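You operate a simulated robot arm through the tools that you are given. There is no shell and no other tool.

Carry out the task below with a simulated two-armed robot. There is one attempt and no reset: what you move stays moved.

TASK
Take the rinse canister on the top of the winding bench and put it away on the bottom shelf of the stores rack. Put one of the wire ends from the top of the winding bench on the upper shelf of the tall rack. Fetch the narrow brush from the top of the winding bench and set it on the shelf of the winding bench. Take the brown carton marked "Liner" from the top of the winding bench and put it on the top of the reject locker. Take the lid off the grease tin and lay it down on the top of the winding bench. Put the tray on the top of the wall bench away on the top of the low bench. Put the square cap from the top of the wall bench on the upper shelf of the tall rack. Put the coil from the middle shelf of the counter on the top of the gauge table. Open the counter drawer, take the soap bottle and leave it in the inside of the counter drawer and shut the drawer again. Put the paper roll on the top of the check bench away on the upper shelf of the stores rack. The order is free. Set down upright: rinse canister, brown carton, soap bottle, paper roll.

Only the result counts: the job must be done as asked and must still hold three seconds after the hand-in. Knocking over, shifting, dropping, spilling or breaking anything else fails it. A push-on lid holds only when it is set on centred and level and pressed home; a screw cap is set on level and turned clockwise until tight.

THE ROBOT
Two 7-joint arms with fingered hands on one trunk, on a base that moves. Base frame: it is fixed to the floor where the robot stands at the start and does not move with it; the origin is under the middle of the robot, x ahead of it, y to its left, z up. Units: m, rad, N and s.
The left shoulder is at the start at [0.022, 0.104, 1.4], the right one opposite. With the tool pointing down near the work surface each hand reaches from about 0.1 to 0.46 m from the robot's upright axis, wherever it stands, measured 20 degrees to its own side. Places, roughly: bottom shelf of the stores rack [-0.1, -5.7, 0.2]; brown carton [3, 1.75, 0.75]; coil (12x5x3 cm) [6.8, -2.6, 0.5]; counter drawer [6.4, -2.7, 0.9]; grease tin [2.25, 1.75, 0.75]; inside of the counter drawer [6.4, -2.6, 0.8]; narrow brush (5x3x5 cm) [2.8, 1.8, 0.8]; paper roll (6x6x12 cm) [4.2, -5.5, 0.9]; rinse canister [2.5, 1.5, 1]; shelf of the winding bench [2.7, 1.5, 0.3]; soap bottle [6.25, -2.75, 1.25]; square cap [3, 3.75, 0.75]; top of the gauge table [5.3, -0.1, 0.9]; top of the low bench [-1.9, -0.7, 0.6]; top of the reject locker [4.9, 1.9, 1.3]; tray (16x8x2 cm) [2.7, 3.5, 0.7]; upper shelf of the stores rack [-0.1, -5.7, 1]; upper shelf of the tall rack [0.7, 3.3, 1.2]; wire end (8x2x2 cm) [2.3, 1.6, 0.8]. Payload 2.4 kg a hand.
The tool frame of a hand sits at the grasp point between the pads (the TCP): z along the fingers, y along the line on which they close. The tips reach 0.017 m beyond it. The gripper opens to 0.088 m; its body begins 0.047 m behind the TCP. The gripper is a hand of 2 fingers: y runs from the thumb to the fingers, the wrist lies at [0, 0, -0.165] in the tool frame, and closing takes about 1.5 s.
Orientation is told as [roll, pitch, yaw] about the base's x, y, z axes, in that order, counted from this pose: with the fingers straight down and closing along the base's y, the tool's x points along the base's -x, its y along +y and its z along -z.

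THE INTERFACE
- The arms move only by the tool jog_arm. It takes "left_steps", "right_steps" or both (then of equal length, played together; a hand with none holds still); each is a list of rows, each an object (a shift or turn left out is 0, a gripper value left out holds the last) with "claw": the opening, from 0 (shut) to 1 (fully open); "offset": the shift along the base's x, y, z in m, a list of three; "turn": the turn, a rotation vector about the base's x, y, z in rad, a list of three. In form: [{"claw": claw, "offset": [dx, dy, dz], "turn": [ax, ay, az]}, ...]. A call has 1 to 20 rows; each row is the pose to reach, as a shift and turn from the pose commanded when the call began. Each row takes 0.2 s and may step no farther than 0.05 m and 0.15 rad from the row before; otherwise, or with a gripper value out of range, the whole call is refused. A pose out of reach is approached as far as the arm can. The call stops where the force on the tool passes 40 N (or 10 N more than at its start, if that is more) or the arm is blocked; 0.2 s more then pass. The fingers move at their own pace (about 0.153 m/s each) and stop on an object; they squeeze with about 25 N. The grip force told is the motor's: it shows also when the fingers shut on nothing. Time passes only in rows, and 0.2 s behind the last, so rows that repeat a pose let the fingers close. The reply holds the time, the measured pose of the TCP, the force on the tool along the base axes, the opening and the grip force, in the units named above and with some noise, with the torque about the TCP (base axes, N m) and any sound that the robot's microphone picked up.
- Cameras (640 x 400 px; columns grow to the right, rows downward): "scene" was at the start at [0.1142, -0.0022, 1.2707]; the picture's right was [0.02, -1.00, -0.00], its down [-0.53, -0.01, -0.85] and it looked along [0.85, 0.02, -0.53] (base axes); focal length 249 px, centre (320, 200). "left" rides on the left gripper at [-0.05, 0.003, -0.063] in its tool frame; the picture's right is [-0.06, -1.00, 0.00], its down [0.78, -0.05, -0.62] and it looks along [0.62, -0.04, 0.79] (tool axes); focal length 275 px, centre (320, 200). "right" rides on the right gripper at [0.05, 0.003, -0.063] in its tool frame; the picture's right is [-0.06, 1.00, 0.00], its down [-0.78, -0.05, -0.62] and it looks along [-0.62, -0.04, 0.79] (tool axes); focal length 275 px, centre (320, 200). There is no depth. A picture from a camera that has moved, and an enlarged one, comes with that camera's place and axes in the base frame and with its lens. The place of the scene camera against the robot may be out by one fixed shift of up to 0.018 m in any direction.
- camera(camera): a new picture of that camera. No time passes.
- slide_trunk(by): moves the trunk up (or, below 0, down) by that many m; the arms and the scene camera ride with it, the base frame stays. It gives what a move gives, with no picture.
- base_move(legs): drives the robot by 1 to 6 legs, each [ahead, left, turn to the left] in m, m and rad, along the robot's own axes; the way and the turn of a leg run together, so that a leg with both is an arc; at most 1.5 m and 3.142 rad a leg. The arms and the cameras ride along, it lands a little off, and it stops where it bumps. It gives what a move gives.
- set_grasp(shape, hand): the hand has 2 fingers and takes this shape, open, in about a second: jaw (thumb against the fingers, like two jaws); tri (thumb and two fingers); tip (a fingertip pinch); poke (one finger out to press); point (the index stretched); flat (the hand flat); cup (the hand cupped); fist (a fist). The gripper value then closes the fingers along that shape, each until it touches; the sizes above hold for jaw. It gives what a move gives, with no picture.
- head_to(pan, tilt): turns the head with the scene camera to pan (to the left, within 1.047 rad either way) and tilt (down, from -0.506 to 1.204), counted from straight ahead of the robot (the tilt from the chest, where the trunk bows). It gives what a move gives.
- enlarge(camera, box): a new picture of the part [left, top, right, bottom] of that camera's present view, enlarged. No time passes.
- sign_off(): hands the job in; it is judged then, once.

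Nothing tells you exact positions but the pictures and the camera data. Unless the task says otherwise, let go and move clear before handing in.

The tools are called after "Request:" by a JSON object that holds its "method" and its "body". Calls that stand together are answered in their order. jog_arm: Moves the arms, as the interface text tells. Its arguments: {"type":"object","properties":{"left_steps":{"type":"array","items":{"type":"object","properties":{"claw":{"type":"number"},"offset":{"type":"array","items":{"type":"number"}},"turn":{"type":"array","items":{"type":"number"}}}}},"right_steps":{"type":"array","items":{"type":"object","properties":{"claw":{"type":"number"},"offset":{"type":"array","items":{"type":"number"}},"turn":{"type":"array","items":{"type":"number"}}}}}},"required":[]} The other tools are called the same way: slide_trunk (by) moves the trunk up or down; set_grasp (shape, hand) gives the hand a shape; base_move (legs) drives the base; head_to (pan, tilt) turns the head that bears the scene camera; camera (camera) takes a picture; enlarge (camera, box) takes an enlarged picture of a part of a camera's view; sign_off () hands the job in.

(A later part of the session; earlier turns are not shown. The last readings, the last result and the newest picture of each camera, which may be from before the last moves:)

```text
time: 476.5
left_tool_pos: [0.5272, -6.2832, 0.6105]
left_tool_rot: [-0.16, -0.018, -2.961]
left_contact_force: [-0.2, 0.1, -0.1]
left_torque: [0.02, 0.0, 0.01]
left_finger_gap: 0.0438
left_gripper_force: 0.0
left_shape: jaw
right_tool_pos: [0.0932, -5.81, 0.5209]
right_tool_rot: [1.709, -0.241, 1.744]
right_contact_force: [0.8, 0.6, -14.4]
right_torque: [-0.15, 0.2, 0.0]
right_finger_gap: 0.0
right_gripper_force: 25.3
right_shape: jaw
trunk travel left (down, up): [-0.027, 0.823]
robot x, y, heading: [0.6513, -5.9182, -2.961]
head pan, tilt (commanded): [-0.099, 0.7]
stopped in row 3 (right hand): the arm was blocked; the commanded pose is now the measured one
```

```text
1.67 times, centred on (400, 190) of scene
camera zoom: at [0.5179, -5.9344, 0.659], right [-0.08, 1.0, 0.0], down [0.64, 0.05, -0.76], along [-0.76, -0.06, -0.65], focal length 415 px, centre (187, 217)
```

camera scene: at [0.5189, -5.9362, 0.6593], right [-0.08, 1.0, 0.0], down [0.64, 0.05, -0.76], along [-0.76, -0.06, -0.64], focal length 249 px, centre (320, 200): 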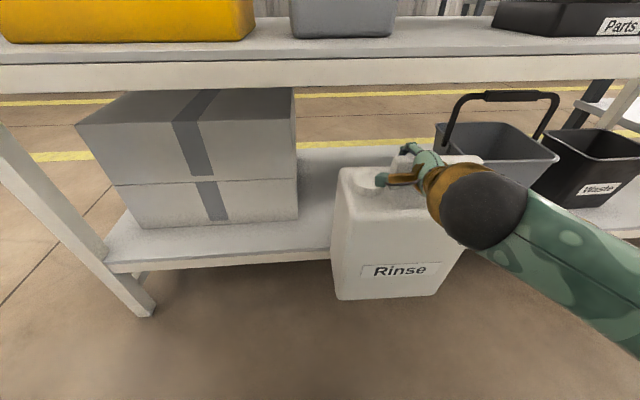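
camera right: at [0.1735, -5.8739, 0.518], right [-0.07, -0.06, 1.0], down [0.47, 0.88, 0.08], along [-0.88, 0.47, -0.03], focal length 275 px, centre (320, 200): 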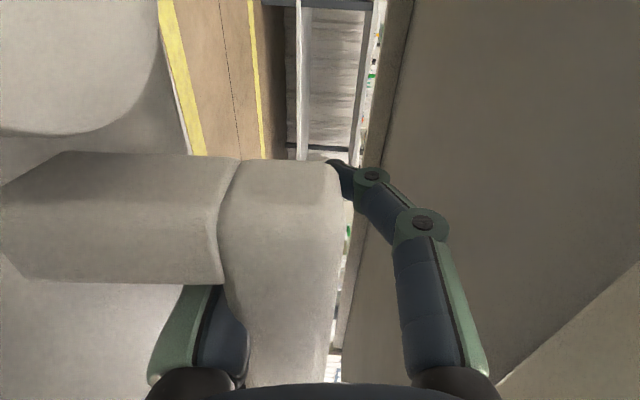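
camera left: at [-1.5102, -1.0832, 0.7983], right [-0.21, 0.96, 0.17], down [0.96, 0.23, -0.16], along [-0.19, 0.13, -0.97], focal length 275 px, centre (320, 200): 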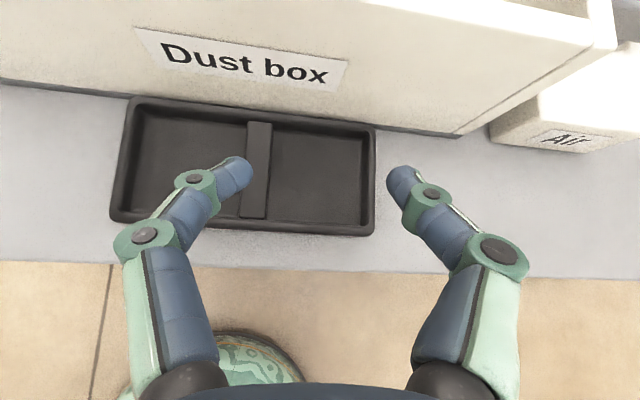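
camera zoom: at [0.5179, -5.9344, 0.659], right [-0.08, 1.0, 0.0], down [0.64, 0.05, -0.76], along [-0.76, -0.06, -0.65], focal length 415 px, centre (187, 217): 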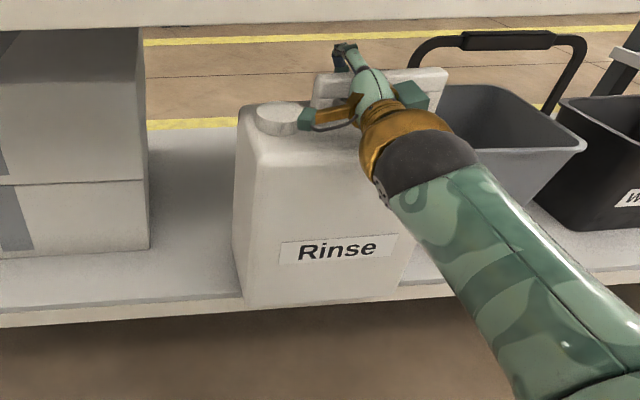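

The canister is upright again and over the shelf's front part. I'll go 4.5 cm further in, then lower.

Request:
{"method": "jog_arm", "body": {"right_steps": [{"offset": [-0.015, -0.003, 0]}, {"offset": [-0.03, -0.0055, 0]}, {"offset": [-0.045, -0.008, 0]}]}}

Request:
{"method": "enlarge", "body": {"camera": "scene", "box": [280, 70, 520, 310]}}

Request:
{"method": "camera", "body": {"camera": "right"}}

```text
time: 477.3
left_tool_pos: [0.5289, -6.2854, 0.6099]
left_tool_rot: [-0.163, -0.019, -2.959]
left_contact_force: [0.0, -0.4, -0.8]
left_torque: [0.03, 0.01, 0.02]
left_finger_gap: 0.0436
left_gripper_force: 0.0
left_shape: jaw
right_tool_pos: [0.0492, -5.82, 0.521]
right_tool_rot: [1.714, -0.235, 1.742]
right_contact_force: [-0.4, 0.6, -13.5]
right_torque: [-0.16, 0.26, -0.02]
right_finger_gap: 0.0
right_gripper_force: 25.1
right_shape: jaw
trunk travel left (down, up): [-0.027, 0.823]
robot x, y, heading: [0.6492, -5.9164, -2.96]
head pan, tilt (commanded): [-0.099, 0.7]
```

```text
1.67 times, centred on (400, 190) of scene
camera zoom: at [0.5187, -5.9363, 0.6592], right [-0.08, 1.0, 0.0], down [0.64, 0.05, -0.76], along [-0.76, -0.06, -0.65], focal length 415 px, centre (187, 217)
```

zoom: 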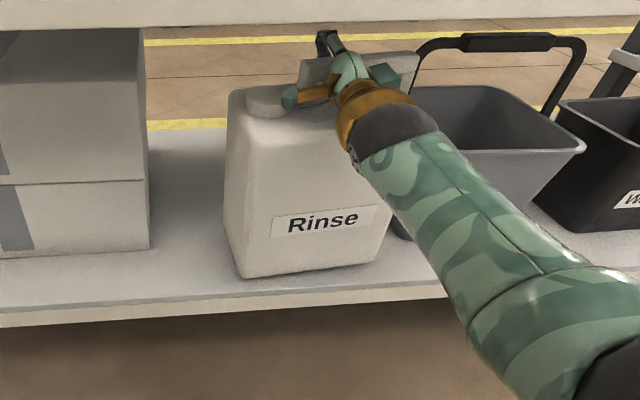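

```text
taken
camera right: at [0.1203, -5.8559, 0.5047], right [0.17, -0.15, 0.97], down [0.46, 0.89, 0.05], along [-0.87, 0.44, 0.22], focal length 275 px, centre (320, 200)
```

right: 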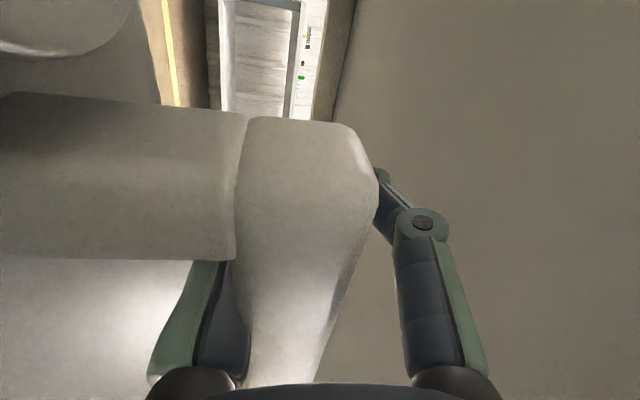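

The canister is over the shelf. Now lower gently until the shelf takes its weight.

Request:
{"method": "jog_arm", "body": {"right_steps": [{"offset": [0, 0, -0.006]}, {"offset": [0, 0, -0.012]}, {"offset": [0, 0, -0.018]}, {"offset": [0, 0, -0.024]}]}}

Request:
{"method": "enlarge", "body": {"camera": "scene", "box": [280, 70, 520, 310]}}

```text
time: 478.3
left_tool_pos: [0.5296, -6.2859, 0.6097]
left_tool_rot: [-0.162, -0.021, -2.962]
left_contact_force: [-0.2, -0.8, -0.8]
left_torque: [0.01, 0.0, 0.02]
left_finger_gap: 0.0435
left_gripper_force: 0.0
left_shape: jaw
right_tool_pos: [0.0493, -5.8217, 0.5021]
right_tool_rot: [1.724, -0.241, 1.739]
right_contact_force: [1.2, 0.6, 11.9]
right_torque: [0.23, -0.77, 0.03]
right_finger_gap: 0.0
right_gripper_force: 25.4
right_shape: jaw
trunk travel left (down, up): [-0.027, 0.823]
robot x, y, heading: [0.6525, -5.9184, -2.962]
head pan, tilt (commanded): [-0.099, 0.7]
```

```text
1.67 times, centred on (400, 190) of scene
camera zoom: at [0.5198, -5.9365, 0.6598], right [-0.08, 1.0, 0.0], down [0.64, 0.05, -0.77], along [-0.76, -0.06, -0.64], focal length 415 px, centre (187, 217)
```

zoom: 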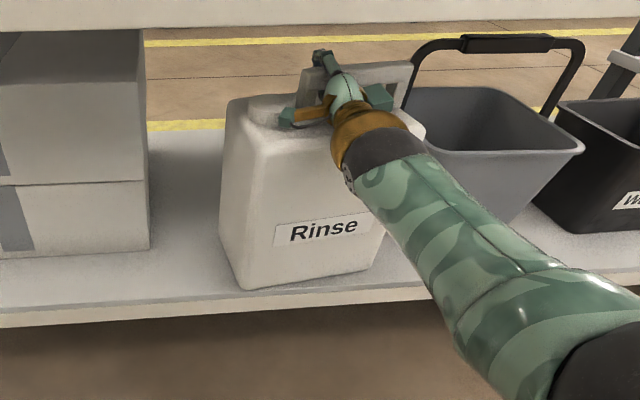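

The canister stands on the shelf (weight supported). I'll relieve the pressure, open moderately, and slide the fingers straight out.

Request:
{"method": "jog_arm", "body": {"right_steps": [{"offset": [0, 0, 0.013]}, {"offset": [0, 0, 0.013], "claw": 0.3}, {"offset": [0, 0, 0.013], "claw": 0.5}, {"offset": [0, 0, 0.013], "claw": 0.5}, {"offset": [0, 0, 0.013], "claw": 0.5}]}}

Request:
{"method": "camera", "body": {"camera": "right"}}

Request:
{"method": "enlarge", "body": {"camera": "scene", "box": [280, 70, 520, 310]}}

```text
time: 479.5
left_tool_pos: [0.5291, -6.2855, 0.609]
left_tool_rot: [-0.162, -0.019, -2.961]
left_contact_force: [-0.2, 0.3, 0.2]
left_torque: [0.02, -0.01, -0.03]
left_finger_gap: 0.0437
left_gripper_force: 0.0
left_shape: jaw
right_tool_pos: [0.0506, -5.8199, 0.5141]
right_tool_rot: [1.717, -0.239, 1.742]
right_contact_force: [0.0, -0.2, 0.4]
right_torque: [0.0, -0.04, 0.01]
right_finger_gap: 0.0435
right_gripper_force: 0.0
right_shape: jaw
trunk travel left (down, up): [-0.027, 0.823]
robot x, y, heading: [0.6514, -5.9149, -2.966]
head pan, tilt (commanded): [-0.099, 0.7]
```

```text
taken
camera right: at [0.1202, -5.855, 0.4961], right [0.17, -0.15, 0.97], down [0.46, 0.89, 0.05], along [-0.87, 0.44, 0.22], focal length 275 px, centre (320, 200)
```

right: 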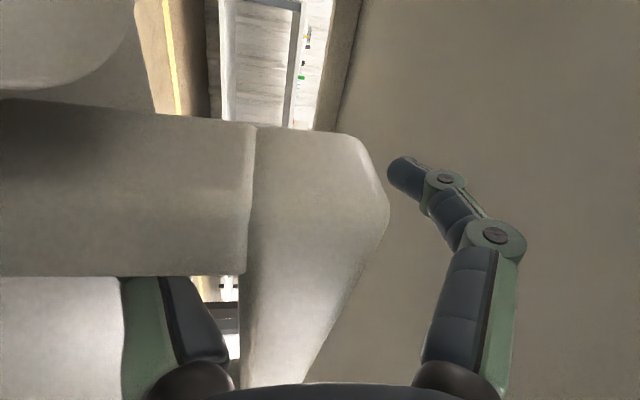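

```text
1.67 times, centred on (400, 190) of scene
camera zoom: at [0.5193, -5.9364, 0.6594], right [-0.08, 1.0, 0.0], down [0.64, 0.05, -0.76], along [-0.76, -0.06, -0.64], focal length 415 px, centre (187, 217)
```

zoom: 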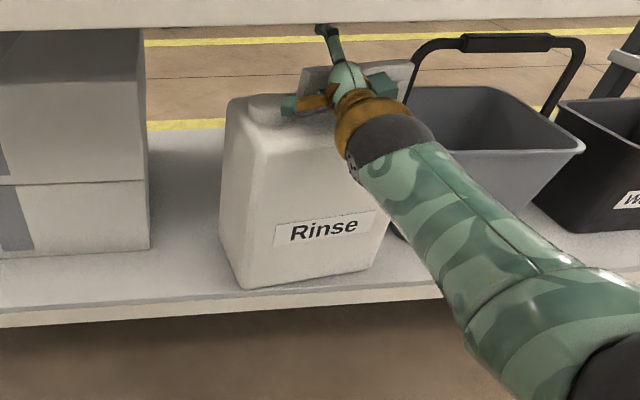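

Request:
{"method": "jog_arm", "body": {"right_steps": [{"offset": [0.03, 0.0054, -0.002]}, {"offset": [0.06, 0.011, -0.003]}, {"offset": [0.09, 0.016, -0.003]}, {"offset": [0.13, 0.0235, -0.003]}, {"offset": [0.17, 0.03, -0.003]}]}}

Request:
{"method": "camera", "body": {"camera": "scene"}}

```text
time: 480.6
left_tool_pos: [0.5279, -6.2853, 0.6081]
left_tool_rot: [-0.161, -0.015, -2.962]
left_contact_force: [-0.5, 1.2, -0.6]
left_torque: [0.0, 0.0, -0.02]
left_finger_gap: 0.0441
left_gripper_force: 0.0
left_shape: jaw
right_tool_pos: [0.1342, -5.7956, 0.5801]
right_tool_rot: [1.926, -0.283, 1.702]
right_contact_force: [-2.2, -1.3, -6.6]
right_torque: [0.07, 0.02, -0.03]
right_finger_gap: 0.0335
right_gripper_force: 0.1
right_shape: jaw
trunk travel left (down, up): [-0.027, 0.823]
robot x, y, heading: [0.6522, -5.9189, -2.964]
head pan, tilt (commanded): [-0.099, 0.7]
stopped in row 5 (right hand): the arm was blocked; the commanded pose is now the measured one
```

```text
taken
camera scene: at [0.517, -5.9353, 0.6579], right [-0.08, 1.0, 0.0], down [0.65, 0.05, -0.76], along [-0.76, -0.06, -0.65], focal length 249 px, centre (320, 200)
```

scene: 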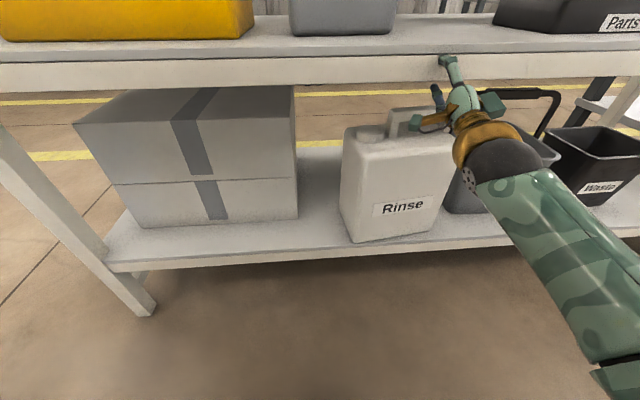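

The canister stands upright on the shelf and the fingers are clear of the handle, but the hand drifted up against the shelf above. I'll lower it, reduce its pitch and pull back.

Request:
{"method": "jog_arm", "body": {"right_steps": [{"offset": [0.005, 0.001, -0.015]}, {"offset": [0.015, 0.003, -0.03], "turn": [0.012, -0.07, 0]}, {"offset": [0.04, 0.007, -0.04], "turn": [0.025, -0.14, 0]}, {"offset": [0.07, 0.012, -0.04], "turn": [0.04, -0.22, 0]}, {"offset": [0.1, 0.018, -0.04], "turn": [0.06, -0.33, 0]}]}}

Request:
{"method": "camera", "body": {"camera": "scene"}}

```text
time: 481.8
left_tool_pos: [0.5291, -6.2851, 0.6094]
left_tool_rot: [-0.163, -0.02, -2.96]
left_contact_force: [0.1, -0.2, -0.2]
left_torque: [0.0, 0.03, -0.02]
left_finger_gap: 0.0438
left_gripper_force: 0.0
left_shape: jaw
right_tool_pos: [0.2396, -5.7804, 0.542]
right_tool_rot: [1.576, -0.276, 1.796]
right_contact_force: [-0.6, -0.8, 0.4]
right_torque: [-0.01, 0.06, 0.0]
right_finger_gap: 0.0438
right_gripper_force: 0.2
right_shape: jaw
trunk travel left (down, up): [-0.027, 0.823]
robot x, y, heading: [0.6527, -5.915, -2.964]
head pan, tilt (commanded): [-0.099, 0.7]
```

```text
taken
camera scene: at [0.5193, -5.9365, 0.6592], right [-0.08, 1.0, 0.0], down [0.64, 0.05, -0.76], along [-0.76, -0.06, -0.64], focal length 249 px, centre (320, 200)
```

scene: 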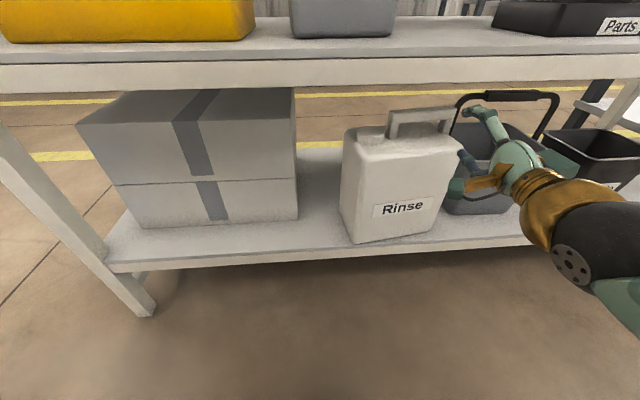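

The rinse canister stands upright on the bottom shelf. I'll back off, raise the trunk, and bring the right hand back to a neutral pose.

Request:
{"method": "base_move", "body": {"legs": [[-0.4, 0, 0]]}}

Request:
{"method": "slide_trunk", "body": {"by": 0.4}}

Request:
{"method": "jog_arm", "body": {"right_steps": [{"turn": [0.025, -0.14, 0]}, {"turn": [0.05, -0.28, 0]}, {"turn": [0.075, -0.42, 0]}, {"turn": [0.1, -0.55, 0]}, {"turn": [0.125, -0.69, 0]}, {"turn": [0.15, -0.83, 0]}, {"turn": [0.175, -0.97, 0]}, {"turn": [0.2, -1.1, 0]}, {"turn": [0.225, -1.24, 0]}, {"turn": [0.25, -1.38, 0]}, {"turn": [0.275, -1.5, 0]}]}}

Request:
{"method": "camera", "body": {"camera": "scene"}}

```text
time: 484.3
left_tool_pos: [0.9202, -6.215, 0.6097]
left_tool_rot: [-0.163, -0.019, -2.961]
left_contact_force: [-0.6, -0.6, -0.3]
left_torque: [0.01, 0.01, 0.02]
left_finger_gap: 0.0439
left_gripper_force: 0.1
left_shape: jaw
right_tool_pos: [0.6297, -5.7093, 0.5423]
right_tool_rot: [1.578, -0.275, 1.797]
right_contact_force: [-0.6, -0.1, -0.5]
right_torque: [0.02, -0.01, -0.03]
right_finger_gap: 0.0438
right_gripper_force: 0.2
right_shape: jaw
trunk travel left (down, up): [-0.027, 0.823]
robot x, y, heading: [1.0445, -5.8431, -2.957]
head pan, tilt (commanded): [-0.099, 0.7]
```

```text
time: 488.1
left_tool_pos: [0.9208, -6.2143, 1.0093]
left_tool_rot: [-0.16, -0.019, -2.96]
left_contact_force: [0.5, -0.4, -0.2]
left_torque: [-0.02, 0.0, 0.02]
left_finger_gap: 0.0441
left_gripper_force: 0.0
left_shape: jaw
right_tool_pos: [0.6296, -5.7086, 0.9415]
right_tool_rot: [1.581, -0.277, 1.795]
right_contact_force: [-0.1, -0.7, -0.7]
right_torque: [0.02, 0.01, 0.01]
right_finger_gap: 0.0439
right_gripper_force: 0.0
right_shape: jaw
trunk travel left (down, up): [-0.427, 0.423]
robot x, y, heading: [1.0437, -5.8478, -2.96]
head pan, tilt (commanded): [-0.099, 0.7]
```

```text
time: 490.5
left_tool_pos: [0.9192, -6.2146, 1.0103]
left_tool_rot: [-0.162, -0.021, -2.96]
left_contact_force: [0.4, -0.8, 0.3]
left_torque: [0.0, -0.01, 0.0]
left_finger_gap: 0.0441
left_gripper_force: 0.1
left_shape: jaw
right_tool_pos: [0.6304, -5.7072, 0.9408]
right_tool_rot: [0.062, 0.029, 2.029]
right_contact_force: [-0.8, -0.8, 1.0]
right_torque: [-0.01, 0.01, 0.02]
right_finger_gap: 0.0441
right_gripper_force: 0.1
right_shape: jaw
trunk travel left (down, up): [-0.427, 0.423]
robot x, y, heading: [1.0441, -5.8456, -2.96]
head pan, tilt (commanded): [-0.099, 0.7]
```

```text
taken
camera scene: at [0.9269, -5.8619, 1.0553], right [-0.08, 1.0, 0.0], down [0.64, 0.05, -0.76], along [-0.76, -0.06, -0.64], focal length 249 px, centre (320, 200)
```

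scene: 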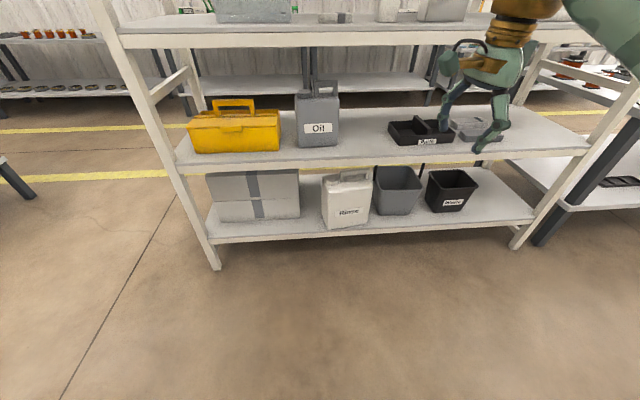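

The canister stands well. Now to the paper roll on the check bench at about (4.2, -5.5). I'll neutralise the right hand's yaw and turn toward +x.

Request:
{"method": "jog_arm", "body": {"right_steps": [{"turn": [0.01, -0.01, 0.145]}, {"turn": [0.02, -0.02, 0.29]}, {"turn": [0.03, -0.03, 0.435]}, {"turn": [0.04, -0.03, 0.58]}, {"turn": [0.05, -0.03, 0.725]}, {"turn": [0.05, -0.03, 0.87]}, {"turn": [0.05, -0.03, 1.015]}, {"turn": [0.05, -0.03, 1.16]}, {"turn": [0.05, -0.03, 1.29]}]}}

Request:
{"method": "base_move", "body": {"legs": [[0, 0, 1.5], [0, 0, 1.46]]}}

Request:
{"method": "head_to", "body": {"pan": 0.0, "tilt": 0.3}}

Request:
{"method": "camera", "body": {"camera": "scene"}}

```text
time: 492.5
left_tool_pos: [0.9209, -6.2149, 1.0095]
left_tool_rot: [-0.162, -0.02, -2.962]
left_contact_force: [0.0, -0.2, 0.0]
left_torque: [-0.03, 0.0, 0.02]
left_finger_gap: 0.0437
left_gripper_force: 0.0
left_shape: jaw
right_tool_pos: [0.6303, -5.7074, 0.9416]
right_tool_rot: [0.009, 0.032, -2.962]
right_contact_force: [-0.4, 0.3, -0.5]
right_torque: [-0.03, 0.01, 0.01]
right_finger_gap: 0.0437
right_gripper_force: 0.1
right_shape: jaw
trunk travel left (down, up): [-0.427, 0.423]
robot x, y, heading: [1.0425, -5.8445, -2.962]
head pan, tilt (commanded): [-0.099, 0.7]
```

```text
time: 500.1
left_tool_pos: [1.2316, -5.5049, 1.0096]
left_tool_rot: [-0.163, -0.019, -0.007]
left_contact_force: [0.0, 0.0, 0.2]
left_torque: [-0.02, 0.03, 0.0]
left_finger_gap: 0.0438
left_gripper_force: 0.1
left_shape: jaw
right_tool_pos: [1.423, -6.0568, 0.9431]
right_tool_rot: [0.011, 0.033, -0.009]
right_contact_force: [0.5, 0.2, -0.7]
right_torque: [-0.02, -0.01, -0.02]
right_finger_gap: 0.0438
right_gripper_force: 0.1
right_shape: jaw
trunk travel left (down, up): [-0.427, 0.423]
robot x, y, heading: [1.043, -5.8494, -0.005]
head pan, tilt (commanded): [-0.099, 0.7]
```

```text
time: 501.0
left_tool_pos: [1.2317, -5.5054, 1.0096]
left_tool_rot: [-0.161, -0.019, -0.008]
left_contact_force: [0.3, 0.4, 0.4]
left_torque: [0.0, -0.01, -0.01]
left_finger_gap: 0.0437
left_gripper_force: 0.1
left_shape: jaw
right_tool_pos: [1.4226, -6.0576, 0.9423]
right_tool_rot: [0.011, 0.033, -0.009]
right_contact_force: [-1.1, 0.8, -0.3]
right_torque: [0.0, 0.01, -0.03]
right_finger_gap: 0.044
right_gripper_force: 0.0
right_shape: jaw
trunk travel left (down, up): [-0.427, 0.423]
robot x, y, heading: [1.0426, -5.8461, -0.006]
head pan, tilt (commanded): [0.0, 0.3]
```

```text
taken
camera scene: at [1.1634, -5.8506, 1.0914], right [-0.01, -1.0, 0.0], down [-0.3, 0.0, -0.95], along [0.95, -0.01, -0.3], focal length 249 px, centre (320, 200)
```

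scene: 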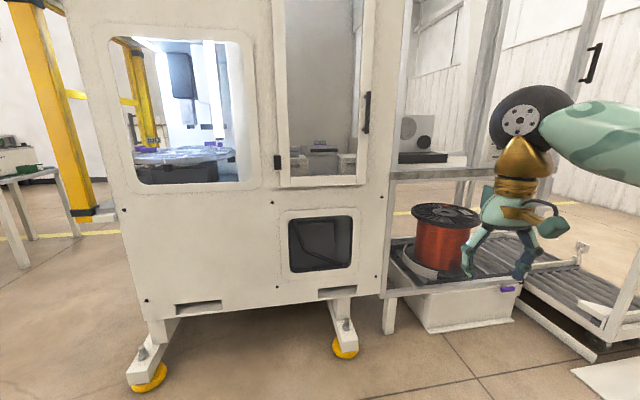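

A machine stands between; I'll go around its north side. Drive to y≈-4.3 and look along +x.

Request:
{"method": "base_move", "body": {"legs": [[0.1, 1.45, 0], [0.2, 0.3, 0]]}}

Request:
{"method": "head_to", "body": {"pan": -0.2, "tilt": 0.25}}

Request:
{"method": "camera", "body": {"camera": "scene"}}

```text
time: 510.1
left_tool_pos: [1.5681, -3.7767, 1.0083]
left_tool_rot: [-0.162, -0.02, -0.026]
left_contact_force: [-0.6, 0.7, 0.1]
left_torque: [0.02, 0.02, -0.05]
left_finger_gap: 0.0438
left_gripper_force: 0.2
left_shape: jaw
right_tool_pos: [1.7478, -4.3335, 0.9422]
right_tool_rot: [0.012, 0.033, -0.03]
right_contact_force: [-0.2, -0.2, 0.4]
right_torque: [-0.04, -0.02, 0.02]
right_finger_gap: 0.0438
right_gripper_force: 0.0
right_shape: jaw
trunk travel left (down, up): [-0.427, 0.423]
robot x, y, heading: [1.3717, -4.1122, -0.032]
head pan, tilt (commanded): [0.0, 0.3]
```

```text
time: 510.8
left_tool_pos: [1.5683, -3.7757, 1.0091]
left_tool_rot: [-0.162, -0.018, -0.028]
left_contact_force: [-1.2, -1.0, 0.8]
left_torque: [0.02, 0.0, -0.01]
left_finger_gap: 0.0436
left_gripper_force: 0.0
left_shape: jaw
right_tool_pos: [1.7463, -4.3323, 0.9423]
right_tool_rot: [0.012, 0.033, -0.031]
right_contact_force: [0.4, 0.2, 0.7]
right_torque: [0.01, 0.02, 0.01]
right_finger_gap: 0.0437
right_gripper_force: 0.0
right_shape: jaw
trunk travel left (down, up): [-0.427, 0.423]
robot x, y, heading: [1.3708, -4.1139, -0.029]
head pan, tilt (commanded): [-0.201, 0.25]
```

```text
taken
camera scene: at [1.4901, -4.1386, 1.0962], right [-0.23, -0.97, 0.0], down [-0.24, 0.06, -0.97], along [0.94, -0.22, -0.25], focal length 249 px, centre (320, 200)
```

scene: 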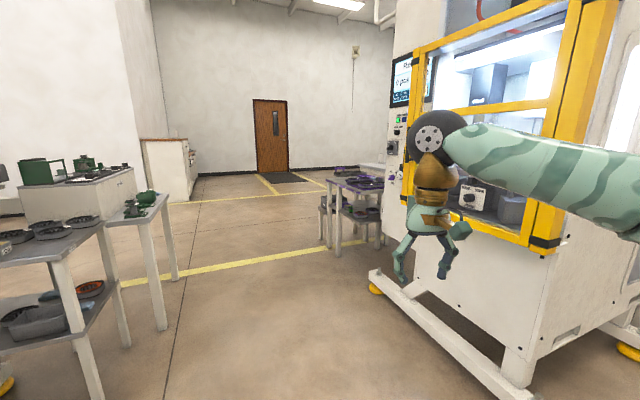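

There's a clear passage between the left tables and the machine. I'll drive along y≈-4.2 to x≈3.5 and look at the table behind the machine.

Request:
{"method": "base_move", "body": {"legs": [[1.2, 0, 0], [0.7, 0.0, -0.6]]}}

Request:
{"method": "head_to", "body": {"pan": -0.2, "tilt": 0.3}}

Request:
{"method": "camera", "body": {"camera": "scene"}}

```text
time: 520.2
left_tool_pos: [3.5532, -4.207, 1.0098]
left_tool_rot: [-0.162, -0.02, -0.638]
left_contact_force: [-0.7, -0.5, -0.3]
left_torque: [0.02, -0.03, 0.0]
left_finger_gap: 0.0438
left_gripper_force: 0.0
left_shape: jaw
right_tool_pos: [3.3844, -4.7652, 0.943]
right_tool_rot: [0.01, 0.033, -0.641]
right_contact_force: [-0.2, 0.1, -0.2]
right_torque: [-0.05, 0.02, 0.03]
right_finger_gap: 0.0437
right_gripper_force: 0.0
right_shape: jaw
trunk travel left (down, up): [-0.427, 0.423]
robot x, y, heading: [3.2024, -4.37, -0.635]
head pan, tilt (commanded): [-0.201, 0.25]
```

```text
time: 520.9
left_tool_pos: [3.5541, -4.2057, 1.0087]
left_tool_rot: [-0.164, -0.02, -0.639]
left_contact_force: [0.4, 0.2, 0.1]
left_torque: [0.01, 0.03, -0.01]
left_finger_gap: 0.0437
left_gripper_force: 0.0
left_shape: jaw
right_tool_pos: [3.3823, -4.765, 0.9436]
right_tool_rot: [0.01, 0.033, -0.641]
right_contact_force: [-0.4, -0.1, -0.2]
right_torque: [0.02, 0.01, 0.0]
right_finger_gap: 0.0438
right_gripper_force: 0.1
right_shape: jaw
trunk travel left (down, up): [-0.427, 0.423]
robot x, y, heading: [3.2003, -4.3694, -0.639]
head pan, tilt (commanded): [-0.201, 0.3]
```

```text
taken
camera scene: at [3.2847, -4.4602, 1.0915], right [-0.74, -0.67, 0.0], down [-0.2, 0.22, -0.96], along [0.64, -0.71, -0.3], focal length 249 px, centre (320, 200)
```

scene: 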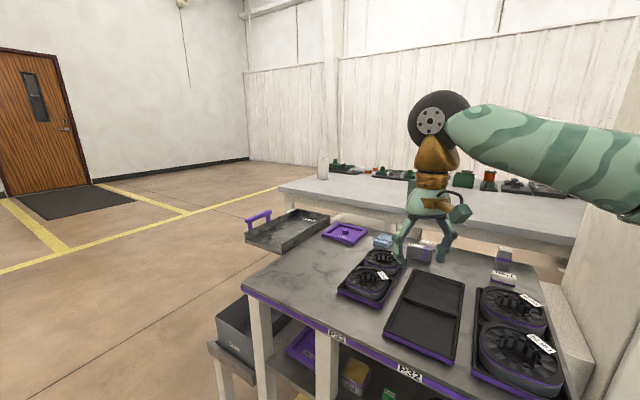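

Request:
{"method": "enlarge", "body": {"camera": "scene", "box": [270, 130, 430, 230]}}

Request:
{"method": "enlarge", "body": {"camera": "scene", "box": [430, 140, 610, 252]}}

```text
4.00 times, centred on (350, 180) of scene
camera zoom: at [3.2847, -4.4602, 1.0915], right [-0.74, -0.67, 0.0], down [-0.2, 0.22, -0.96], along [0.64, -0.71, -0.3], focal length 997 px, centre (200, 280)
```

zoom: 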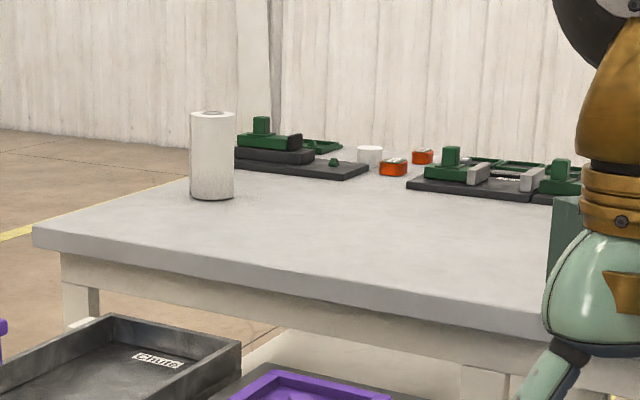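

```text
3.56 times, centred on (520, 196) of scene
camera zoom: at [3.2847, -4.4602, 1.0915], right [-0.74, -0.67, 0.0], down [-0.2, 0.22, -0.96], along [0.64, -0.71, -0.3], focal length 886 px, centre (-391, 214)
```

zoom: 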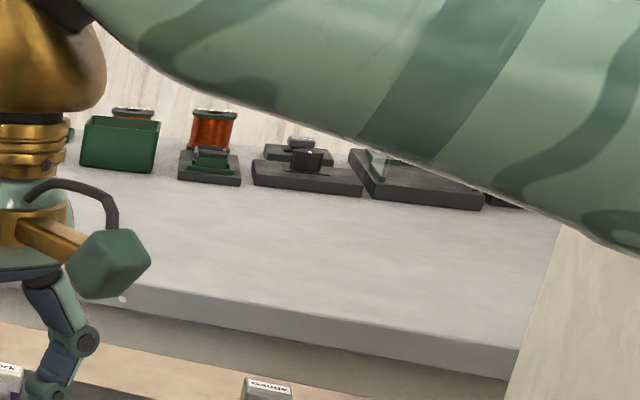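

The paper roll stands near the left end of the white-topped bench behind the stator table. I'll drive around to that bench's end and face it.

Request:
{"method": "base_move", "body": {"legs": [[1.014, 0.85, 0], [0.55, -0.6, 0], [0, 0, -1.3], [0, 0, -1.2]]}}

Request:
{"method": "head_to", "body": {"pan": 0.0, "tilt": 0.5}}

Request:
{"method": "camera", "body": {"camera": "scene"}}

```text
time: 537.7
left_tool_pos: [4.3951, -5.43, 1.0092]
left_tool_rot: [-0.163, -0.018, 3.122]
left_contact_force: [-0.3, 0.3, -0.9]
left_torque: [-0.01, -0.04, -0.03]
left_finger_gap: 0.0437
left_gripper_force: 0.0
left_shape: jaw
right_tool_pos: [4.2119, -4.8747, 0.9421]
right_tool_rot: [0.012, 0.032, 3.117]
right_contact_force: [-0.8, 0.8, 0.5]
right_torque: [0.02, -0.02, 0.0]
right_finger_gap: 0.0441
right_gripper_force: 0.0
right_shape: jaw
trunk travel left (down, up): [-0.427, 0.423]
robot x, y, heading: [4.5881, -5.0897, 3.12]
head pan, tilt (commanded): [-0.201, 0.3]
```

```text
time: 538.4
left_tool_pos: [4.3961, -5.4287, 1.0096]
left_tool_rot: [-0.162, -0.019, 3.123]
left_contact_force: [-0.4, -0.5, 0.2]
left_torque: [-0.02, -0.01, -0.01]
left_finger_gap: 0.0437
left_gripper_force: 0.0
left_shape: jaw
right_tool_pos: [4.2122, -4.8753, 0.9427]
right_tool_rot: [0.01, 0.034, 3.12]
right_contact_force: [0.7, 0.0, 0.6]
right_torque: [0.01, 0.01, 0.0]
right_finger_gap: 0.0437
right_gripper_force: 0.1
right_shape: jaw
trunk travel left (down, up): [-0.427, 0.423]
robot x, y, heading: [4.5914, -5.0944, 3.125]
head pan, tilt (commanded): [0.0, 0.499]
```

```text
taken
camera scene: at [4.4666, -5.0937, 1.0731], right [0.02, 1.0, 0.0], down [0.48, -0.01, -0.88], along [-0.88, 0.02, -0.48], focal length 249 px, centre (320, 200)
```

scene: 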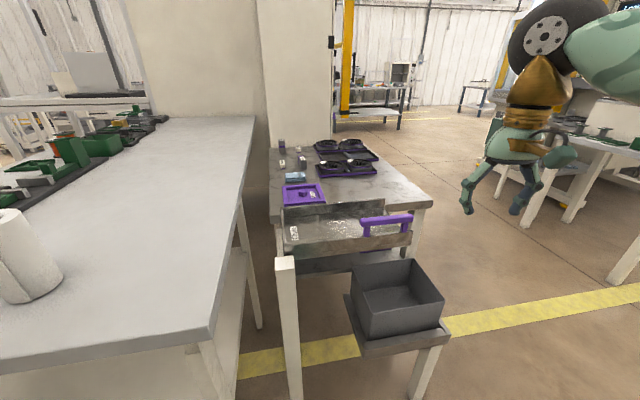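

The roll is at about (4.25, -5.42) on the check bench end. I'll raise the trunk to clear it and shift left to line up the right hand.

Request:
{"method": "slide_trunk", "body": {"by": 0.15}}

Request:
{"method": "base_move", "body": {"legs": [[-0.06, 0.46, 0]]}}

Request:
{"method": "camera", "body": {"camera": "right"}}

Request:
{"method": "camera", "body": {"camera": "scene"}}

```text
time: 540.1
left_tool_pos: [4.3963, -5.4283, 1.1591]
left_tool_rot: [-0.163, -0.018, 3.122]
left_contact_force: [0.1, 0.3, -0.1]
left_torque: [0.01, -0.02, -0.02]
left_finger_gap: 0.0441
left_gripper_force: 0.2
left_shape: jaw
right_tool_pos: [4.2113, -4.8754, 1.0915]
right_tool_rot: [0.01, 0.035, 3.118]
right_contact_force: [0.5, -0.1, 1.1]
right_torque: [-0.02, 0.0, 0.01]
right_finger_gap: 0.044
right_gripper_force: 0.1
right_shape: jaw
trunk travel left (down, up): [-0.577, 0.273]
robot x, y, heading: [4.5906, -5.092, 3.122]
head pan, tilt (commanded): [0.0, 0.499]
```

```text
time: 543.0
left_tool_pos: [4.4482, -5.898, 1.1581]
left_tool_rot: [-0.162, -0.019, 3.126]
left_contact_force: [-0.3, -0.6, -0.1]
left_torque: [-0.01, 0.0, 0.03]
left_finger_gap: 0.0438
left_gripper_force: 0.0
left_shape: jaw
right_tool_pos: [4.2618, -5.3449, 1.0927]
right_tool_rot: [0.01, 0.034, 3.123]
right_contact_force: [-0.2, -0.3, 0.8]
right_torque: [0.0, -0.01, 0.03]
right_finger_gap: 0.0438
right_gripper_force: 0.0
right_shape: jaw
trunk travel left (down, up): [-0.577, 0.273]
robot x, y, heading: [4.6408, -5.5605, 3.128]
head pan, tilt (commanded): [0.0, 0.499]
```

```text
taken
camera right: at [4.31, -5.3469, 1.1582], right [-0.08, -1.0, 0.01], down [-0.8, 0.07, 0.59], along [-0.59, 0.04, -0.81], focal length 275 px, centre (320, 200)
```

right: 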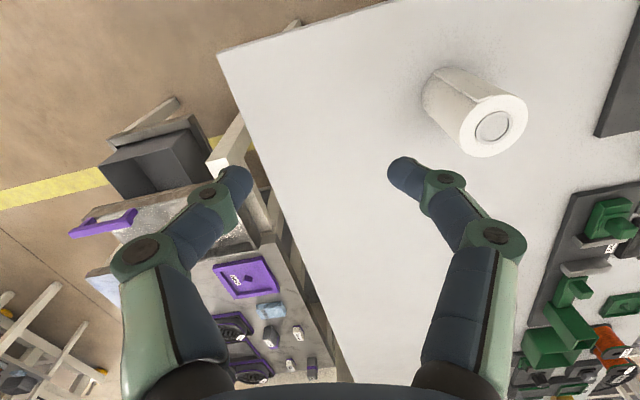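

```text
taken
camera scene: at [4.5199, -5.5623, 1.2239], right [0.02, 1.0, 0.0], down [0.48, -0.01, -0.88], along [-0.88, 0.01, -0.48], focal length 249 px, centre (320, 200)
```

scene: 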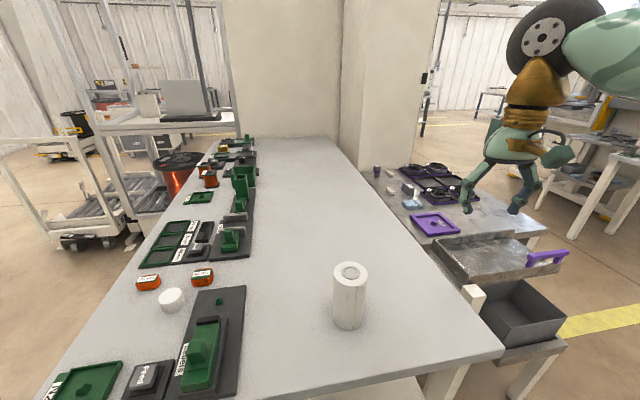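

The roll is at (4.20, -5.507), spanning z≈0.785–0.905. I'll shift 7 cm left, open the right hand, and move above it.

Request:
{"method": "base_move", "body": {"legs": [[0.0, 0.07, 0]]}}

Request:
{"method": "jog_arm", "body": {"right_steps": [{"offset": [-0.02, -0.03, 0], "claw": 1}, {"offset": [-0.04, -0.06, 0], "claw": 1}, {"offset": [-0.062, -0.092, 0], "claw": 1}]}}

Request:
{"method": "camera", "body": {"camera": "right"}}

```text
time: 544.0
left_tool_pos: [4.446, -5.969, 1.1588]
left_tool_rot: [-0.163, -0.019, 3.126]
left_contact_force: [-1.1, -0.4, -0.3]
left_torque: [-0.01, 0.01, -0.01]
left_finger_gap: 0.0439
left_gripper_force: 0.1
left_shape: jaw
right_tool_pos: [4.2604, -5.4157, 1.0923]
right_tool_rot: [0.01, 0.034, 3.122]
right_contact_force: [-0.1, -0.7, 0.1]
right_torque: [-0.02, -0.02, 0.01]
right_finger_gap: 0.0438
right_gripper_force: 0.0
right_shape: jaw
trunk travel left (down, up): [-0.577, 0.273]
robot x, y, heading: [4.6412, -5.6296, 3.129]
head pan, tilt (commanded): [0.0, 0.499]
```

```text
time: 544.8
left_tool_pos: [4.4464, -5.968, 1.1594]
left_tool_rot: [-0.164, -0.019, 3.127]
left_contact_force: [-0.1, 1.0, 0.6]
left_torque: [-0.01, -0.02, -0.01]
left_finger_gap: 0.0439
left_gripper_force: 0.0
left_shape: jaw
right_tool_pos: [4.1973, -5.5056, 1.0929]
right_tool_rot: [0.01, 0.035, 3.121]
right_contact_force: [-0.8, -0.5, 0.7]
right_torque: [0.0, -0.01, 0.03]
right_finger_gap: 0.088
right_gripper_force: 0.2
right_shape: jaw
trunk travel left (down, up): [-0.577, 0.273]
robot x, y, heading: [4.6385, -5.6313, 3.125]
head pan, tilt (commanded): [0.0, 0.499]
```

```text
taken
camera right: at [4.2461, -5.5088, 1.1585], right [-0.08, -1.0, 0.01], down [-0.8, 0.07, 0.59], along [-0.59, 0.04, -0.81], focal length 275 px, centre (320, 200)
```

right: 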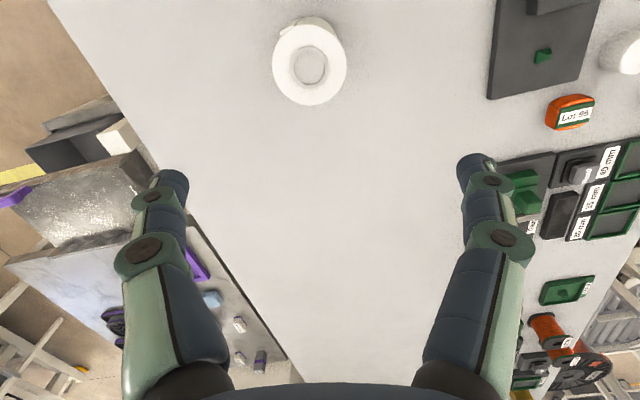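

Request:
{"method": "slide_trunk", "body": {"by": -0.14}}

Request:
{"method": "jog_arm", "body": {"right_steps": [{"offset": [0.005, 0.008, 0]}, {"offset": [0.005, 0.008, -0.01]}]}}

Request:
{"method": "camera", "body": {"camera": "right"}}

Request:
{"method": "camera", "body": {"camera": "scene"}}

```text
time: 546.4
left_tool_pos: [4.446, -5.9675, 1.0189]
left_tool_rot: [-0.162, -0.018, 3.125]
left_contact_force: [-0.1, 0.8, 0.1]
left_torque: [-0.02, 0.03, 0.02]
left_finger_gap: 0.0438
left_gripper_force: 0.1
left_shape: jaw
right_tool_pos: [4.1998, -5.5069, 0.953]
right_tool_rot: [0.01, 0.034, 3.121]
right_contact_force: [-0.2, -0.5, -0.8]
right_torque: [0.02, -0.03, 0.01]
right_finger_gap: 0.0881
right_gripper_force: 0.0
right_shape: jaw
trunk travel left (down, up): [-0.437, 0.413]
robot x, y, heading: [4.6382, -5.6299, 3.13]
head pan, tilt (commanded): [0.0, 0.499]
```

```text
time: 547.0
left_tool_pos: [4.4468, -5.9683, 1.0185]
left_tool_rot: [-0.163, -0.02, 3.127]
left_contact_force: [0.4, 0.3, -0.5]
left_torque: [0.06, 0.04, -0.03]
left_finger_gap: 0.0438
left_gripper_force: 0.0
left_shape: jaw
right_tool_pos: [4.203, -5.4989, 0.9424]
right_tool_rot: [0.011, 0.033, 3.122]
right_contact_force: [-0.5, 0.4, -0.9]
right_torque: [0.0, 0.02, 0.05]
right_finger_gap: 0.0881
right_gripper_force: 0.1
right_shape: jaw
trunk travel left (down, up): [-0.437, 0.413]
robot x, y, heading: [4.6381, -5.6301, 3.126]
head pan, tilt (commanded): [0.0, 0.499]
```

```text
taken
camera right: at [4.252, -5.501, 1.0078], right [-0.08, -1.0, 0.01], down [-0.8, 0.07, 0.59], along [-0.59, 0.04, -0.81], focal length 275 px, centre (320, 200)
```

right: 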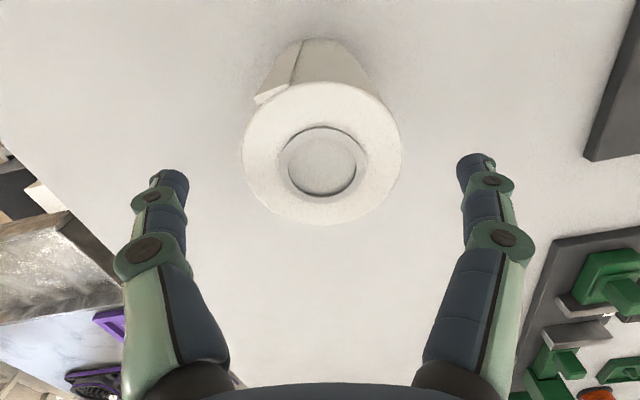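

```text
taken
camera scene: at [4.5166, -5.6319, 1.0831], right [0.02, 1.0, 0.0], down [0.48, -0.01, -0.88], along [-0.88, 0.01, -0.48], focal length 249 px, centre (320, 200)
```

scene: 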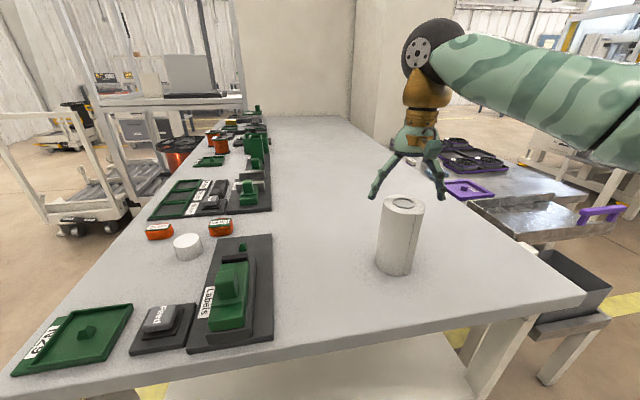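

Perfectly centred. Lower 6.5 cm around the roll and grip.

Request:
{"method": "jog_arm", "body": {"right_steps": [{"offset": [0, 0, -0.03]}, {"offset": [0, 0, -0.055]}, {"offset": [0, 0, -0.066]}, {"offset": [0, 0, -0.066], "claw": 0}, {"offset": [0, 0, -0.066], "claw": 0}, {"offset": [0, 0, -0.066], "claw": 0}, {"offset": [0, 0, -0.066], "claw": 0}, {"offset": [0, 0, -0.066], "claw": 0}]}}

Request:
{"method": "jog_arm", "body": {"right_steps": [{"offset": [0, 0, 0.02]}, {"offset": [0, 0, 0.06]}, {"offset": [0.01, 0, 0.1]}]}}

Request:
{"method": "camera", "body": {"camera": "scene"}}

```text
time: 547.8
left_tool_pos: [4.4486, -5.9687, 1.0203]
left_tool_rot: [-0.162, -0.02, 3.127]
left_contact_force: [-0.2, 0.2, 0.0]
left_torque: [0.02, 0.0, 0.01]
left_finger_gap: 0.0438
left_gripper_force: 0.0
left_shape: jaw
right_tool_pos: [4.2005, -5.4989, 0.8866]
right_tool_rot: [0.015, 0.015, 3.12]
right_contact_force: [5.0, 1.2, 24.9]
right_torque: [0.02, 0.17, 0.01]
right_finger_gap: 0.0869
right_gripper_force: 0.0
right_shape: jaw
trunk travel left (down, up): [-0.437, 0.413]
robot x, y, heading: [4.6358, -5.6264, 3.126]
head pan, tilt (commanded): [0.0, 0.499]
stopped in row 3 (right hand): the force on the tool passed its limit at 49 N (the readings are from after the stop); the commanded pose is now the measured one
```

```text
time: 548.6
left_tool_pos: [4.4471, -5.9677, 1.0196]
left_tool_rot: [-0.163, -0.02, 3.127]
left_contact_force: [-0.1, 0.0, -0.3]
left_torque: [-0.02, 0.01, 0.04]
left_finger_gap: 0.0437
left_gripper_force: 0.0
left_shape: jaw
right_tool_pos: [4.2104, -5.4994, 0.9851]
right_tool_rot: [0.013, 0.022, 3.121]
right_contact_force: [-0.5, -0.3, 0.1]
right_torque: [0.0, 0.01, -0.02]
right_finger_gap: 0.088
right_gripper_force: 0.0
right_shape: jaw
trunk travel left (down, up): [-0.437, 0.413]
robot x, y, heading: [4.6403, -5.626, 3.125]
head pan, tilt (commanded): [0.0, 0.499]
```

```text
taken
camera scene: at [4.5166, -5.632, 1.0831], right [0.02, 1.0, 0.0], down [0.48, -0.01, -0.88], along [-0.88, 0.01, -0.48], focal length 249 px, centre (320, 200)
```

scene: 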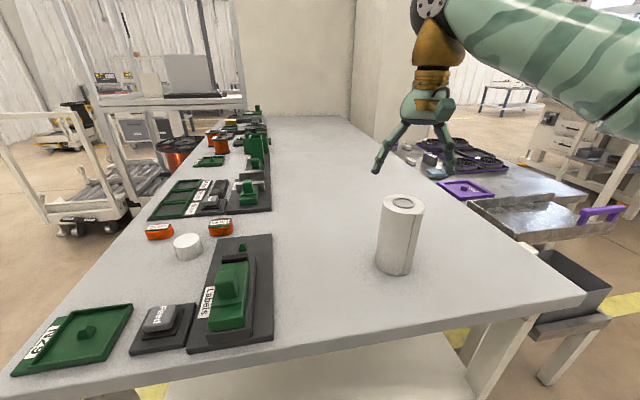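

The palm touched the roll's top (it's slightly taller than assumed), the roll is unaffected. I'll lower to just above that height and grip.

Request:
{"method": "jog_arm", "body": {"right_steps": [{"offset": [-0.008, 0, -0.035]}, {"offset": [-0.008, 0, -0.065]}, {"offset": [-0.008, 0, -0.087]}, {"offset": [-0.008, 0, -0.087], "claw": 0}, {"offset": [-0.008, 0, -0.087], "claw": 0}, {"offset": [-0.008, 0, -0.087], "claw": 0}, {"offset": [-0.008, 0, -0.087], "claw": 0}, {"offset": [-0.008, 0, -0.087], "claw": 0}]}}

Request:
{"method": "camera", "body": {"camera": "scene"}}

```text
time: 550.4
left_tool_pos: [4.4465, -5.9679, 1.0196]
left_tool_rot: [-0.164, -0.018, 3.126]
left_contact_force: [0.1, 1.4, -0.2]
left_torque: [-0.01, -0.02, 0.01]
left_finger_gap: 0.0439
left_gripper_force: 0.0
left_shape: jaw
right_tool_pos: [4.201, -5.4967, 0.898]
right_tool_rot: [0.015, 0.021, 3.121]
right_contact_force: [0.3, 0.3, -1.0]
right_torque: [-0.01, 0.01, 0.04]
right_finger_gap: 0.0541
right_gripper_force: 24.8
right_shape: jaw
trunk travel left (down, up): [-0.437, 0.413]
robot x, y, heading: [4.6373, -5.6311, 3.125]
head pan, tilt (commanded): [0.0, 0.499]
```

```text
taken
camera scene: at [4.5165, -5.6319, 1.0831], right [0.02, 1.0, 0.0], down [0.48, -0.01, -0.88], along [-0.88, 0.01, -0.48], focal length 249 px, centre (320, 200)
```

scene: 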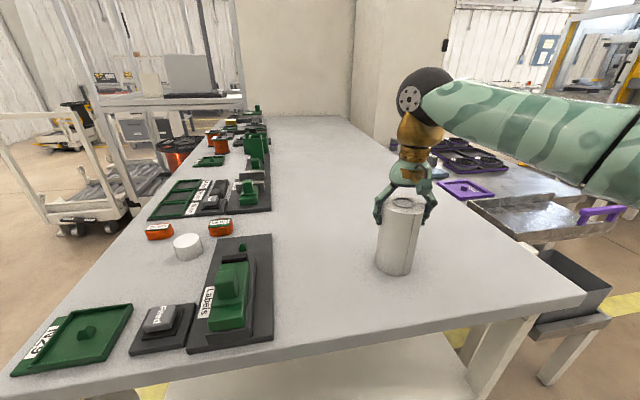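

The roll is gripped. I'll lift it, and drive back around the machine to the stores rack.

Request:
{"method": "jog_arm", "body": {"right_steps": [{"offset": [0, 0, 0.02]}, {"offset": [0, 0, 0.05]}, {"offset": [0, 0, 0.08]}]}}

Request:
{"method": "base_move", "body": {"legs": [[-0.12, 0, 0], [0, -1.25, 0], [1.45, 0, 0.0], [1.45, -0.05, 0]]}}

Request:
{"method": "camera", "body": {"camera": "scene"}}

```text
time: 551.2
left_tool_pos: [4.4465, -5.9664, 1.0185]
left_tool_rot: [-0.162, -0.02, 3.125]
left_contact_force: [0.0, 0.8, 1.1]
left_torque: [0.02, 0.03, 0.01]
left_finger_gap: 0.0438
left_gripper_force: 0.1
left_shape: jaw
right_tool_pos: [4.2011, -5.4977, 0.9774]
right_tool_rot: [0.015, 0.022, 3.121]
right_contact_force: [-0.2, -0.2, -1.3]
right_torque: [0.02, -0.04, 0.0]
right_finger_gap: 0.054
right_gripper_force: 24.7
right_shape: jaw
trunk travel left (down, up): [-0.437, 0.413]
robot x, y, heading: [4.6389, -5.6308, 3.125]
head pan, tilt (commanded): [0.0, 0.499]
```

```text
time: 572.3
left_tool_pos: [1.6265, -4.5744, 1.0187]
left_tool_rot: [-0.161, -0.02, 3.117]
left_contact_force: [-0.2, 0.3, 0.1]
left_torque: [0.02, 0.01, 0.0]
left_finger_gap: 0.0437
left_gripper_force: 0.2
left_shape: jaw
right_tool_pos: [1.3866, -4.1009, 0.976]
right_tool_rot: [0.014, 0.021, 3.11]
right_contact_force: [0.4, 0.2, -1.3]
right_torque: [0.01, -0.02, -0.03]
right_finger_gap: 0.0541
right_gripper_force: 25.3
right_shape: jaw
trunk travel left (down, up): [-0.437, 0.413]
robot x, y, heading: [1.8237, -4.2363, 3.117]
head pan, tilt (commanded): [0.0, 0.499]
```

```text
taken
camera scene: at [1.6999, -4.2394, 1.0831], right [0.03, 1.0, 0.0], down [0.48, -0.01, -0.88], along [-0.88, 0.02, -0.48], focal length 249 px, centre (320, 200)
```

scene: 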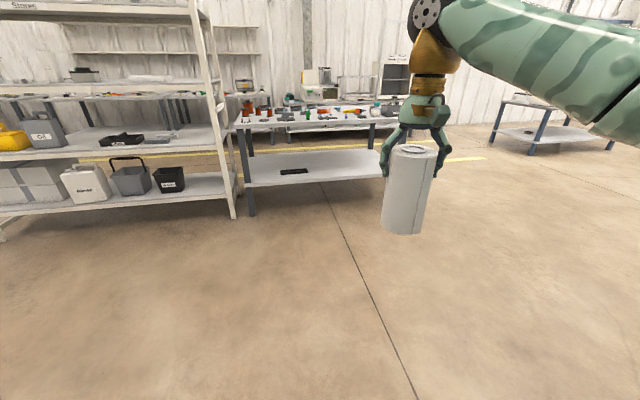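

Request:
{"method": "base_move", "body": {"legs": [[0.944, 1.084, 0], [0, 0, 0.2]]}}

Request:
{"method": "slide_trunk", "body": {"by": 0.25}}

Request:
{"method": "head_to", "body": {"pan": 0.2, "tilt": 0.4}}

Request:
{"method": "camera", "body": {"camera": "scene"}}

```text
time: 580.1
left_tool_pos: [0.7361, -5.6575, 1.0195]
left_tool_rot: [-0.162, -0.018, -2.972]
left_contact_force: [0.0, -0.3, 0.3]
left_torque: [-0.01, -0.01, 0.0]
left_finger_gap: 0.0438
left_gripper_force: 0.1
left_shape: jaw
right_tool_pos: [0.4088, -5.2397, 0.9768]
right_tool_rot: [0.014, 0.021, -2.976]
right_contact_force: [0.4, -0.7, -1.5]
right_torque: [-0.03, 0.0, 0.0]
right_finger_gap: 0.0541
right_gripper_force: 25.4
right_shape: jaw
trunk travel left (down, up): [-0.437, 0.413]
robot x, y, heading: [0.8642, -5.2851, -2.975]
head pan, tilt (commanded): [0.0, 0.499]
```

```text
time: 582.7
left_tool_pos: [0.7369, -5.6568, 1.2703]
left_tool_rot: [-0.162, -0.02, -2.973]
left_contact_force: [-0.3, 0.2, 0.2]
left_torque: [0.05, 0.0, -0.01]
left_finger_gap: 0.044
left_gripper_force: 0.1
left_shape: jaw
right_tool_pos: [0.408, -5.2401, 1.2265]
right_tool_rot: [0.016, 0.021, -2.977]
right_contact_force: [0.1, 0.5, -1.6]
right_torque: [0.0, -0.01, -0.02]
right_finger_gap: 0.0543
right_gripper_force: 25.4
right_shape: jaw
trunk travel left (down, up): [-0.687, 0.163]
robot x, y, heading: [0.8625, -5.2897, -2.973]
head pan, tilt (commanded): [0.0, 0.499]
```

```text
time: 583.4
left_tool_pos: [0.7366, -5.6577, 1.2698]
left_tool_rot: [-0.162, -0.019, -2.971]
left_contact_force: [-0.1, 0.7, -0.5]
left_torque: [0.0, 0.0, 0.0]
left_finger_gap: 0.0437
left_gripper_force: 0.0
left_shape: jaw
right_tool_pos: [0.4094, -5.2413, 1.2266]
right_tool_rot: [0.014, 0.023, -2.974]
right_contact_force: [0.5, 0.1, -2.3]
right_torque: [-0.03, -0.04, -0.01]
right_finger_gap: 0.0541
right_gripper_force: 25.5
right_shape: jaw
trunk travel left (down, up): [-0.687, 0.163]
robot x, y, heading: [0.8638, -5.2896, -2.973]
head pan, tilt (commanded): [0.201, 0.4]
```

```text
taken
camera scene: at [0.7485, -5.332, 1.3432], right [-0.36, 0.93, 0.0], down [0.36, 0.14, -0.92], along [-0.86, -0.33, -0.39], focal length 249 px, centre (320, 200)
```

scene: 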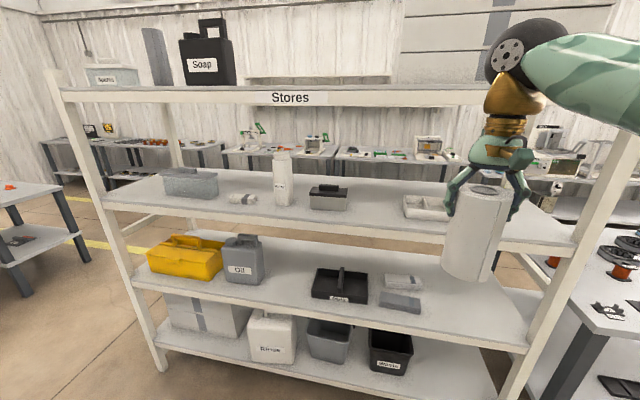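

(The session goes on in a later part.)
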